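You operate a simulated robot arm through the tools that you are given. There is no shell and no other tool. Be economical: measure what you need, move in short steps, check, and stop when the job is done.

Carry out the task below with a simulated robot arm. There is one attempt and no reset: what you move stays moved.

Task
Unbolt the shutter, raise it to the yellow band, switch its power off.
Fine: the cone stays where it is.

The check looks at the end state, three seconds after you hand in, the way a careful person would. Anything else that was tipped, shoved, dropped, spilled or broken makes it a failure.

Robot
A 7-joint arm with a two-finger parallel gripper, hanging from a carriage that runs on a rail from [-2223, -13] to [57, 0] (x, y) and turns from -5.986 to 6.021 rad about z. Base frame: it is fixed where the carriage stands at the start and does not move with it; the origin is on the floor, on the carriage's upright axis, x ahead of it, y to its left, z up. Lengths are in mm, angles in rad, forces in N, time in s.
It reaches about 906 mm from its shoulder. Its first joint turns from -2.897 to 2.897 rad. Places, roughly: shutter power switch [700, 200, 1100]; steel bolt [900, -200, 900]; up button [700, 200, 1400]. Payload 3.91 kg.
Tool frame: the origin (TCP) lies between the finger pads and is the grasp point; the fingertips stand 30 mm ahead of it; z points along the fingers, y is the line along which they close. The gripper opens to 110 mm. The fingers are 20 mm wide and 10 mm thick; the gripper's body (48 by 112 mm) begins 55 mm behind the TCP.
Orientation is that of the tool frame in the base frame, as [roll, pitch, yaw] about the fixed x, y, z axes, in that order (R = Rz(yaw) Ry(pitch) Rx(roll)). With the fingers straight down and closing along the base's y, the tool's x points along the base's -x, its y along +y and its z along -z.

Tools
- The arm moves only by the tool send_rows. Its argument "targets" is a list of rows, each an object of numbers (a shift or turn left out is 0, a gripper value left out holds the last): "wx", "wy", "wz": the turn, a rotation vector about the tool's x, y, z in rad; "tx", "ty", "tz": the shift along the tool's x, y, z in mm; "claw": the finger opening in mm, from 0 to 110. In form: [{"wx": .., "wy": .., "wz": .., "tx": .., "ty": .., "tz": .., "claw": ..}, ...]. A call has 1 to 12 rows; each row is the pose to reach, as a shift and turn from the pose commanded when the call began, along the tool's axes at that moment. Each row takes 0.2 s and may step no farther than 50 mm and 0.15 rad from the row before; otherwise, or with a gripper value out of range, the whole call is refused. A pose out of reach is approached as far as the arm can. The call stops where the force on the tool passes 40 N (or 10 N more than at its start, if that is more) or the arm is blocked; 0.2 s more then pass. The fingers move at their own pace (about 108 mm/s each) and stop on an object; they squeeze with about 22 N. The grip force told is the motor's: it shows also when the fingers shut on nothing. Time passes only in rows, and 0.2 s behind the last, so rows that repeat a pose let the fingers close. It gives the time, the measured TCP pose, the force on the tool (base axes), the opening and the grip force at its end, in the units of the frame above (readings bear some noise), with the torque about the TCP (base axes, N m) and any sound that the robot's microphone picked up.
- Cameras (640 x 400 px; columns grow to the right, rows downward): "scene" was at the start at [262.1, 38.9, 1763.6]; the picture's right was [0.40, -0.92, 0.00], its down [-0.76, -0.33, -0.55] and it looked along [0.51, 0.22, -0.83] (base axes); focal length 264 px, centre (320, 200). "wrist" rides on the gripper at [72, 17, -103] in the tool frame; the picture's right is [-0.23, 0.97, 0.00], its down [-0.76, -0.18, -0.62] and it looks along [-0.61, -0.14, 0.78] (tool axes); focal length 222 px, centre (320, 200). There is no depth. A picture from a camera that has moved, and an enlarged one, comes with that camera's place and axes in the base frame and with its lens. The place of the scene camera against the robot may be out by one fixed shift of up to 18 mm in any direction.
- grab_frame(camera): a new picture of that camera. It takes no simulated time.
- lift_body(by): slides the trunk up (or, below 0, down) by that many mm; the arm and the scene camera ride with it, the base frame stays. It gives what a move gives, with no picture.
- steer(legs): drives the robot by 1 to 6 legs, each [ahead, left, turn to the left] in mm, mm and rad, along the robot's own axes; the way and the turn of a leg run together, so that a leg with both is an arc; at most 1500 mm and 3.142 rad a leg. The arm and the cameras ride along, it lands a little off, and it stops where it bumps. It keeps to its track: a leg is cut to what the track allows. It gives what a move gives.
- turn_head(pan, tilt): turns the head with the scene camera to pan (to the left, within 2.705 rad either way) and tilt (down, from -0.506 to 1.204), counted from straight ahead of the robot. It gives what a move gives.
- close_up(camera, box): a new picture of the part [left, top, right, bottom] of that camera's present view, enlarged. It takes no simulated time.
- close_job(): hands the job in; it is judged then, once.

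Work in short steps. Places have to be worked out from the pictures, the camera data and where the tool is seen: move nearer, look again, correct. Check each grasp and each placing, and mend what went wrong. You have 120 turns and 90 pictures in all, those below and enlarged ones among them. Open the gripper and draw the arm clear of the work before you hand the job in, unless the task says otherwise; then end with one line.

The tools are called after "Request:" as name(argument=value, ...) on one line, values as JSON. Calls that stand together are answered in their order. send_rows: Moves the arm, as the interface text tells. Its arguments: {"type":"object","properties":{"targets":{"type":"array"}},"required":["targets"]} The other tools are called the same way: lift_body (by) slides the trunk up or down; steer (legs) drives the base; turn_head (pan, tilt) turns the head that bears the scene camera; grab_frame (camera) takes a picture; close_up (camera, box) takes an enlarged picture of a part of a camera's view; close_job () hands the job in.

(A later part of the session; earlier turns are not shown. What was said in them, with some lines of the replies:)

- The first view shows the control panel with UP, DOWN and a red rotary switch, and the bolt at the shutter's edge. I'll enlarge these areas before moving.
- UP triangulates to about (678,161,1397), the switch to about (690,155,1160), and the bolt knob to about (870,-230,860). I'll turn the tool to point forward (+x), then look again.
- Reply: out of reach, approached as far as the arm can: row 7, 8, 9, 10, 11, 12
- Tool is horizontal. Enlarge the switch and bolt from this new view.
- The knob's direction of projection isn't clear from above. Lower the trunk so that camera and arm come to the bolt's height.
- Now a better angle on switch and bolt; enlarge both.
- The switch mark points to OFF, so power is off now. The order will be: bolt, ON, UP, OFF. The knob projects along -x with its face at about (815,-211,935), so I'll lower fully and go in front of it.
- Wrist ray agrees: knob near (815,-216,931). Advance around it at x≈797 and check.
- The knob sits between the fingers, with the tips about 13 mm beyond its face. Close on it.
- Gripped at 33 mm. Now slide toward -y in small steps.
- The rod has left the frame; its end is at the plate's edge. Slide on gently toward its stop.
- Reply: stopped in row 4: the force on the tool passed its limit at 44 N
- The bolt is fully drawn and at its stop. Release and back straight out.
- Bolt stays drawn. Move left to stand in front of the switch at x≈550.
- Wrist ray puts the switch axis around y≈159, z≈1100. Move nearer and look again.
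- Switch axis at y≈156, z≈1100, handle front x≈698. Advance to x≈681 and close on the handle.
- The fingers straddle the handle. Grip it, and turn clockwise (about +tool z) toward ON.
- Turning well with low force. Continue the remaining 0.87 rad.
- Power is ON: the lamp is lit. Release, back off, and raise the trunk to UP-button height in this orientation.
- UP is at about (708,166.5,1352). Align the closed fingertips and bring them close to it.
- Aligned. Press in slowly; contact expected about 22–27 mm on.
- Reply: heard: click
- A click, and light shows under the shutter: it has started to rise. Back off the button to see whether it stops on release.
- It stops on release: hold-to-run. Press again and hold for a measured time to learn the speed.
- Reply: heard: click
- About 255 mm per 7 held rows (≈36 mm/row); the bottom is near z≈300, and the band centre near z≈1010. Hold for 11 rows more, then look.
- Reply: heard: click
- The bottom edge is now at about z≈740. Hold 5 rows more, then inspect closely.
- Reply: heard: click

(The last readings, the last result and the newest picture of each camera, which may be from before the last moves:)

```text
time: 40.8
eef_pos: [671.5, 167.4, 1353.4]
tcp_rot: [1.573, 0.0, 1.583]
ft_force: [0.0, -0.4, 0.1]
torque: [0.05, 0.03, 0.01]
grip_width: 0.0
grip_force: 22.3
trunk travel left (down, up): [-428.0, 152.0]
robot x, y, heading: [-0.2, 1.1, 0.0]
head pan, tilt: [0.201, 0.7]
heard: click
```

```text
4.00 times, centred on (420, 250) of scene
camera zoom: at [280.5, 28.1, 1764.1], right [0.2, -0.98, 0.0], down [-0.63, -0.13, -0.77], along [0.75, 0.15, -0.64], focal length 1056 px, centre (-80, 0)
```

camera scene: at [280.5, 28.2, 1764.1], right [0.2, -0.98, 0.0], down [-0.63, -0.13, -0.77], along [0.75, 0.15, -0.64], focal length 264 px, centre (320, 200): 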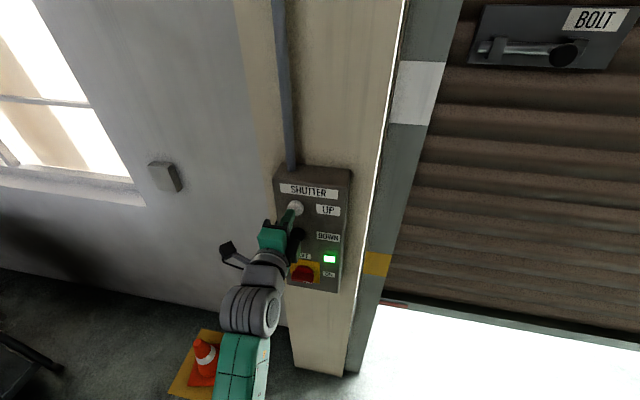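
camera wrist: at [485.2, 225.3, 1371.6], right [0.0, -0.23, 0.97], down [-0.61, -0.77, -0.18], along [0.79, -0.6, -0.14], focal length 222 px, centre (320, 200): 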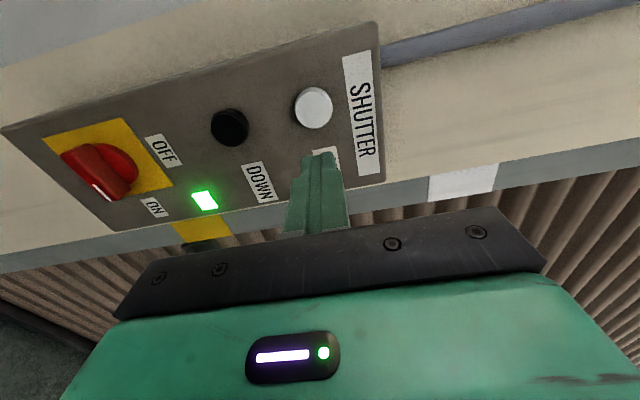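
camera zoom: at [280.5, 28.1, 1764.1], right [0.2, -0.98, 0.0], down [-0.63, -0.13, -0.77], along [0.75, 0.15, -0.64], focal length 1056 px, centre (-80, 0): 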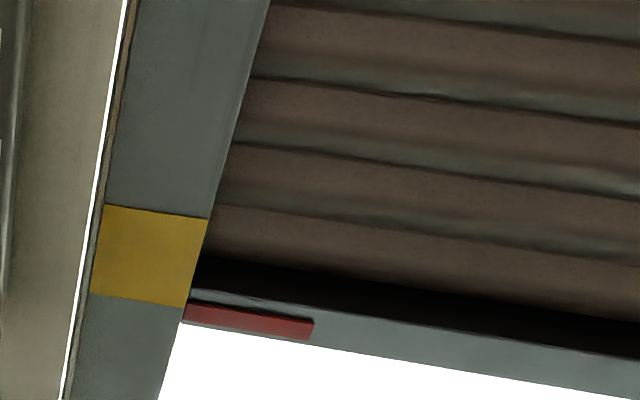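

A red mark on the bottom bar sits near z≈915; the band spans about 973–1090. Hold 3 rows more (~100 mm).

Request:
send_rows(targets=[{"tz": 13}, {"tz": 13}, {"tz": 13}, {"tz": 0}])

Request:
close_up(camera="scene", box=[340, 200, 500, 300])

```text
time: 41.8
eef_pos: [670.7, 166.4, 1353.4]
tcp_rot: [1.57, 0.002, 1.584]
ft_force: [0.8, -0.7, 0.4]
torque: [0.0, 0.03, 0.01]
grip_width: 0.1
grip_force: 22.1
trunk travel left (down, up): [-428.0, 152.0]
robot x, y, heading: [0.1, -2.0, 0.0]
head pan, tilt: [0.201, 0.7]
heard: click
```

```text
4.00 times, centred on (420, 250) of scene
camera zoom: at [280.5, 28.1, 1764.1], right [0.2, -0.98, 0.0], down [-0.63, -0.13, -0.77], along [0.75, 0.15, -0.64], focal length 1056 px, centre (-80, 0)
```

zoom: 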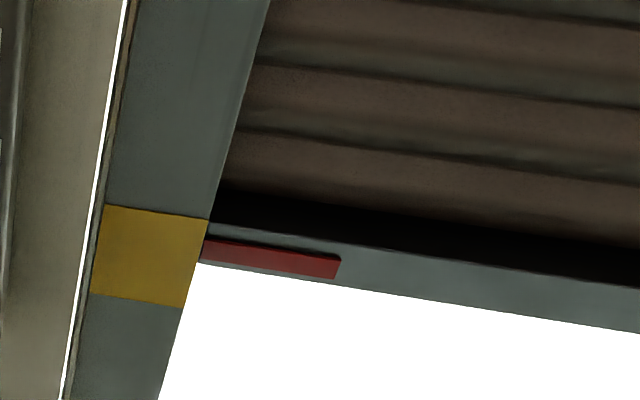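

By calculation the red mark is inside the band, maybe slightly below the middle. Back off, lower the trunk and check from a flatter angle.

Request:
send_rows(targets=[{"tz": -40}, {"tz": -80}])

Request:
lift_body(by=-428)

Request:
turn_head(pan=-0.1, tilt=0.45)

Request:
grab_frame(camera="scene")

Request:
close_up(camera="scene", box=[260, 130, 420, 230])

```text
time: 42.4
eef_pos: [592.0, 165.6, 1353.7]
tcp_rot: [1.57, 0.003, 1.583]
ft_force: [0.3, -0.2, 0.5]
torque: [0.04, -0.02, -0.03]
grip_width: 0.2
grip_force: 21.6
trunk travel left (down, up): [-428.0, 152.0]
robot x, y, heading: [-2.0, -0.5, -0.001]
head pan, tilt: [0.201, 0.7]
```

```text
refused: -428 is not a number from -400 to 400
```

```text
time: 43.2
eef_pos: [592.5, 165.9, 1353.5]
tcp_rot: [1.571, 0.002, 1.584]
ft_force: [-0.4, 1.4, -0.1]
torque: [0.02, 0.04, 0.0]
grip_width: 0.0
grip_force: 21.4
trunk travel left (down, up): [-428.0, 152.0]
robot x, y, heading: [1.7, -0.5, -0.001]
head pan, tilt: [-0.099, 0.45]
```

```text
47 pictures are left
camera scene: at [288.7, 2.2, 1786.2], right [-0.1, -1.0, 0.0], down [-0.43, 0.04, -0.9], along [0.9, -0.09, -0.44], focal length 264 px, centre (320, 200)
```

scene: 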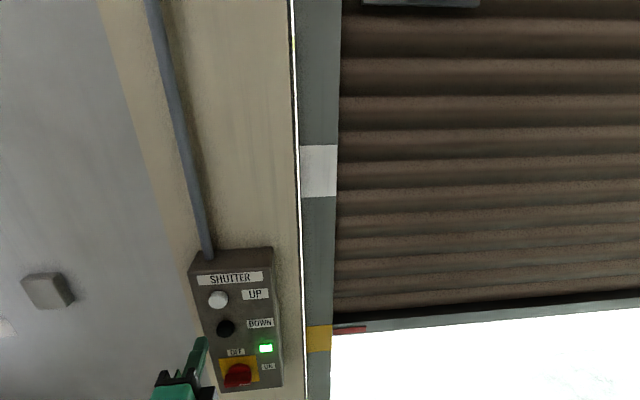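

```text
4.00 times, centred on (340, 180) of scene
camera zoom: at [288.7, 2.2, 1786.2], right [-0.1, -1.0, 0.0], down [-0.43, 0.04, -0.9], along [0.9, -0.09, -0.44], focal length 1056 px, centre (240, 280)
```

zoom: 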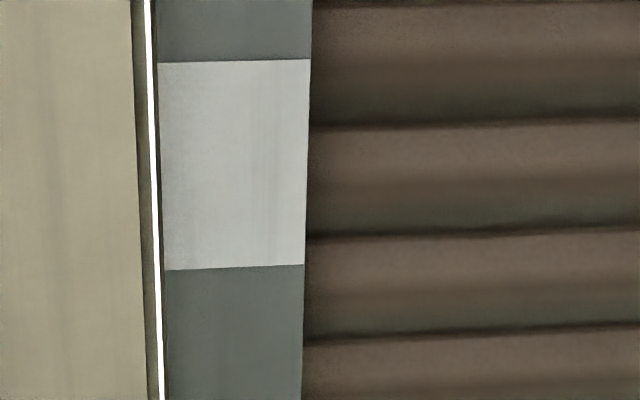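

Lower the trunk within its allowed step and look again.

Request:
lift_body(by=-400)

Request:
grab_frame(camera="scene")

Request:
close_up(camera="scene", box=[260, 120, 420, 220])

```text
time: 47.0
eef_pos: [591.5, 166.2, 952.8]
tcp_rot: [1.57, 0.002, 1.586]
ft_force: [0.0, 0.3, -0.1]
torque: [-0.01, -0.03, -0.05]
grip_width: 0.0
grip_force: 22.2
trunk travel left (down, up): [-28.0, 552.0]
robot x, y, heading: [-0.3, -2.1, 0.0]
head pan, tilt: [-0.099, 0.45]
```

```text
45 pictures are left
camera scene: at [288.7, 2.1, 1386.3], right [-0.1, -1.0, 0.0], down [-0.43, 0.04, -0.9], along [0.9, -0.09, -0.44], focal length 264 px, centre (320, 200)
```

scene: 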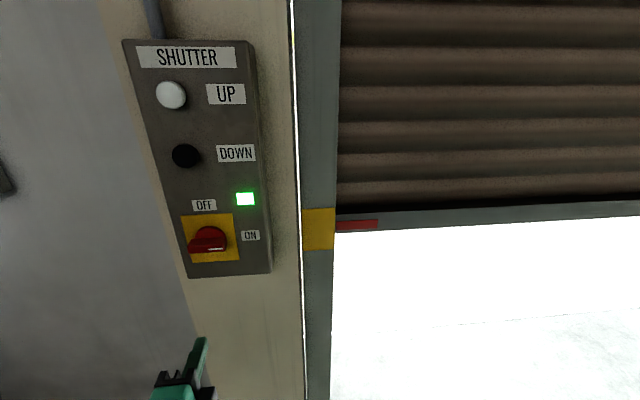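

```text
4.00 times, centred on (340, 170) of scene
camera zoom: at [288.7, 2.1, 1386.3], right [-0.1, -1.0, 0.0], down [-0.43, 0.04, -0.9], along [0.9, -0.09, -0.44], focal length 1056 px, centre (240, 320)
```

zoom: 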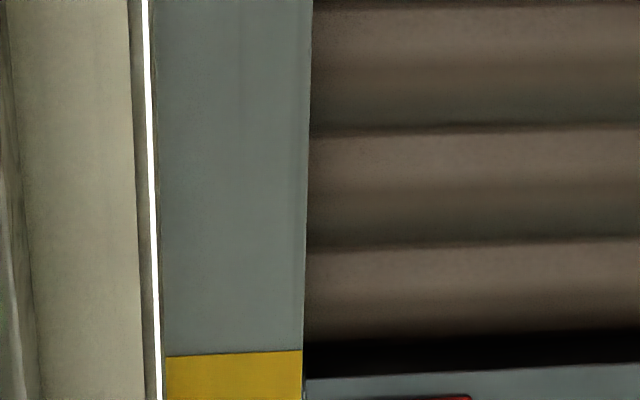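

From this flatter angle the mark is level with the band. One tight close-up to confirm margins.

Request:
close_up(camera="scene", box=[290, 195, 390, 257])

Request:
close_up(camera="scene", box=[150, 180, 280, 280])

```text
6.40 times, centred on (340, 226) of scene
camera zoom: at [288.7, 2.1, 1386.3], right [-0.1, -1.0, 0.0], down [-0.43, 0.04, -0.9], along [0.9, -0.09, -0.44], focal length 1689 px, centre (192, 34)
```

zoom: 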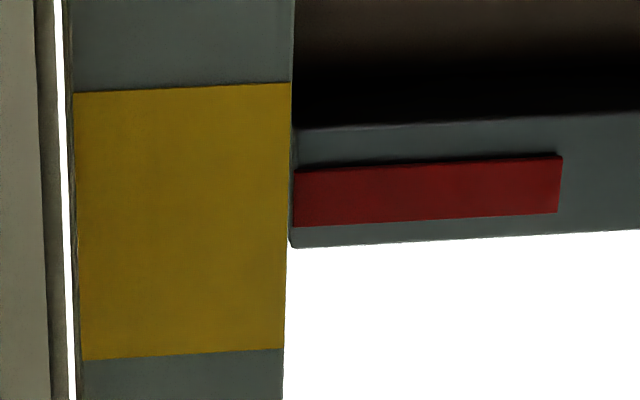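

```text
4.00 times, centred on (215, 230) of scene
camera zoom: at [288.7, 2.1, 1386.3], right [-0.1, -1.0, 0.0], down [-0.43, 0.04, -0.9], along [0.9, -0.09, -0.44], focal length 1056 px, centre (740, 80)
```

zoom: 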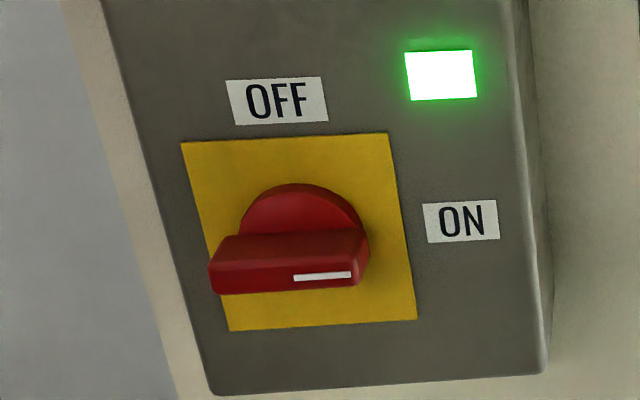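

The red mark is centred on the yellow band. Now return to the switch at (680,155,1100) with open fingers to turn power OFF.

Request:
lift_body(by=147)

Request:
send_rows(targets=[{"tx": -5, "claw": 45}, {"tx": -11}, {"tx": -11, "tz": 25}, {"tx": -11, "tz": 45}])

Request:
close_up(camera="wrist", box=[180, 40, 500, 240])

Request:
close_up(camera="scene", box=[140, 220, 300, 320])

```text
time: 48.7
eef_pos: [592.7, 165.7, 1100.5]
tcp_rot: [1.57, 0.0, 1.585]
ft_force: [-0.1, 0.4, 0.6]
torque: [-0.03, -0.02, -0.01]
grip_width: 0.2
grip_force: 21.6
trunk travel left (down, up): [-175.0, 405.0]
robot x, y, heading: [-2.4, 1.1, 0.004]
head pan, tilt: [-0.099, 0.45]
```

```text
time: 49.7
eef_pos: [637.3, 155.3, 1101.7]
tcp_rot: [1.569, 0.002, 1.586]
ft_force: [0.0, -0.2, -0.1]
torque: [-0.01, -0.02, 0.04]
grip_width: 44.8
grip_force: 0.0
trunk travel left (down, up): [-175.0, 405.0]
robot x, y, heading: [-0.1, -1.7, -0.002]
head pan, tilt: [-0.099, 0.45]
```

```text
2.00 times, centred on (340, 140) of wrist
camera zoom: at [532.9, 228.2, 1119.1], right [0.0, -0.23, 0.97], down [-0.61, -0.77, -0.18], along [0.79, -0.6, -0.14], focal length 444 px, centre (280, 320)
```

zoom: 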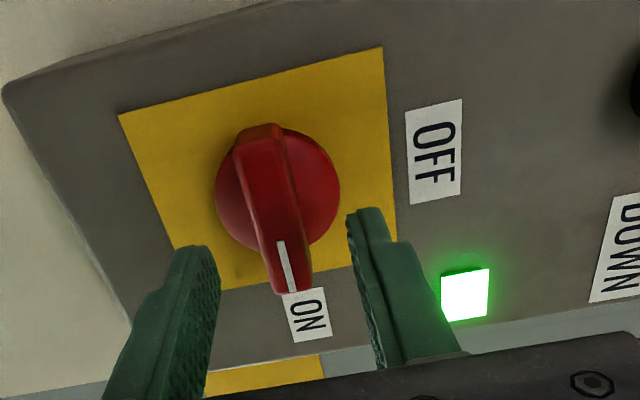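

```text
4.00 times, centred on (220, 270) of scene
camera zoom: at [288.9, 2.1, 1533.3], right [-0.1, -1.0, 0.0], down [-0.43, 0.04, -0.9], along [0.9, -0.09, -0.43], focal length 1056 px, centre (720, -80)
```

zoom: 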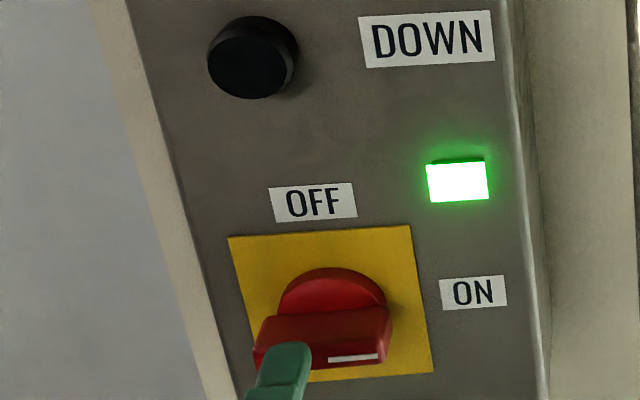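

Aligned as before. Go in, close on the handle, and turn back (−z) half way.

Request:
send_rows(targets=[{"tz": 20, "ty": -1}, {"tz": 43, "ty": -1}, {"tz": 43, "ty": -1, "claw": 25}, {"tz": 43, "ty": -1, "claw": 12}, {"tz": 43, "ty": -1, "claw": 12}, {"tz": 43, "ty": -1, "wz": -0.14}, {"tz": 43, "ty": -1, "wz": -0.28}, {"tz": 43, "ty": -1, "wz": -0.42}, {"tz": 43, "ty": -1, "wz": -0.56}, {"tz": 43, "ty": -1, "wz": -0.7}])

Request:
close_up(camera="scene", box=[140, 220, 300, 320])

```text
time: 51.9
eef_pos: [678.8, 154.0, 1099.3]
tcp_rot: [1.572, 0.705, 1.583]
ft_force: [-0.6, -3.2, -1.4]
torque: [-0.04, 1.09, 0.14]
grip_width: 17.7
grip_force: 44.6
trunk travel left (down, up): [-175.0, 405.0]
robot x, y, heading: [-1.3, 4.1, 0.001]
head pan, tilt: [-0.099, 0.45]
```

```text
4.00 times, centred on (220, 270) of scene
camera zoom: at [288.6, 1.8, 1533.2], right [-0.1, -1.0, 0.0], down [-0.43, 0.04, -0.9], along [0.9, -0.09, -0.44], focal length 1056 px, centre (720, -80)
```

zoom: 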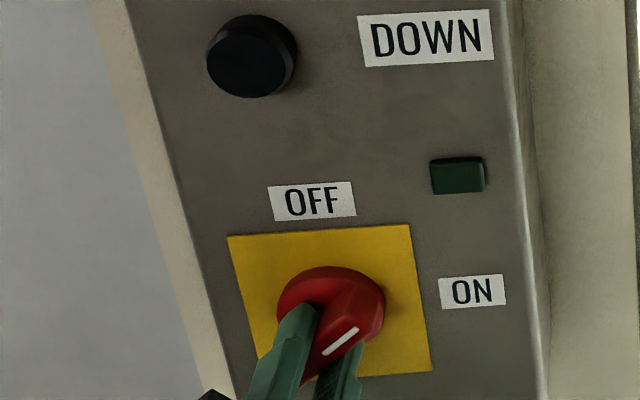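

The lamp is out. Complete the turn to OFF, then release and withdraw.

Request:
send_rows(targets=[{"wz": -0.14}, {"wz": -0.28}, {"wz": -0.42}, {"wz": -0.56}, {"wz": -0.7}, {"wz": -0.8}, {"wz": -0.87}])

Request:
send_rows(targets=[{"claw": 30}, {"claw": 45}, {"claw": 45}, {"tz": -30}, {"tz": -70}, {"tz": -110}, {"tz": -150}, {"tz": -180}])

Request:
grab_frame(camera="scene")

Request:
close_up(camera="scene", box=[140, 220, 300, 320])

```text
time: 53.5
eef_pos: [680.4, 154.0, 1097.8]
tcp_rot: [-1.942, 1.568, -1.929]
ft_force: [6.7, -8.4, -13.8]
torque: [0.24, 1.29, -1.13]
grip_width: 17.8
grip_force: 45.8
trunk travel left (down, up): [-175.0, 405.0]
robot x, y, heading: [-2.5, -0.1, 0.007]
head pan, tilt: [-0.099, 0.45]
```

```text
time: 55.3
eef_pos: [499.4, 155.4, 1100.0]
tcp_rot: [-0.401, 1.57, -0.387]
ft_force: [0.1, -0.8, -0.5]
torque: [-0.01, 0.01, 0.0]
grip_width: 45.1
grip_force: 0.0
trunk travel left (down, up): [-175.0, 405.0]
robot x, y, heading: [-1.9, -3.5, 0.002]
head pan, tilt: [-0.099, 0.45]
```

```text
38 pictures are left
camera scene: at [288.5, 2.1, 1533.2], right [-0.1, -1.0, 0.0], down [-0.43, 0.04, -0.9], along [0.9, -0.09, -0.44], focal length 264 px, centre (320, 200)
```

scene: 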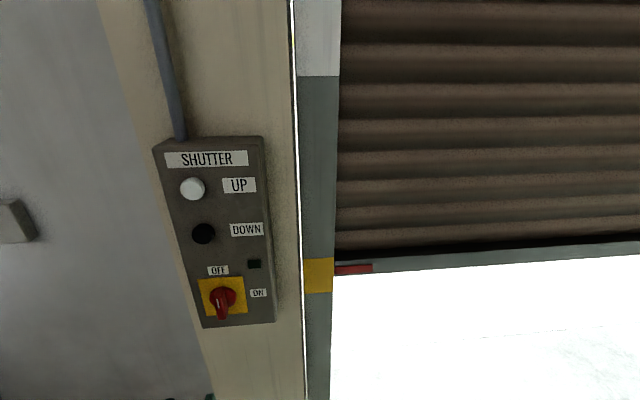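

```text
4.00 times, centred on (220, 270) of scene
camera zoom: at [288.5, 2.1, 1533.2], right [-0.1, -1.0, 0.0], down [-0.43, 0.04, -0.9], along [0.9, -0.09, -0.44], focal length 1056 px, centre (720, -80)
```

zoom: 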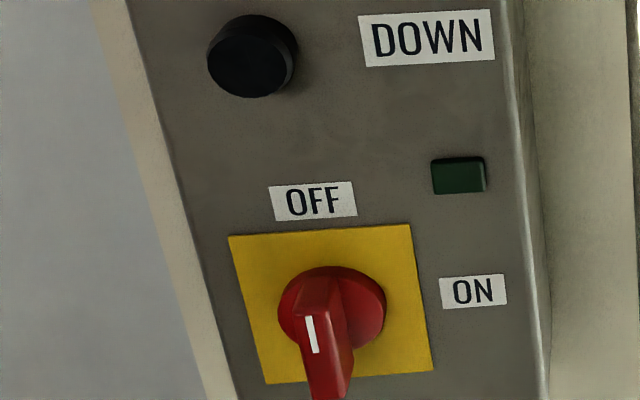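

The switch mark points to OFF and the lamp is dark. The shutter holds at the yellow band, the bolt is drawn, and the arm is clear with the gripper open. Handing in.

Request:
close_job()

```text
The job is handed in.
```

The shutter is unbolted, raised so the red mark on its bottom bar sits level with the yellow band, and its power is switched off. The arm never went near the cone.
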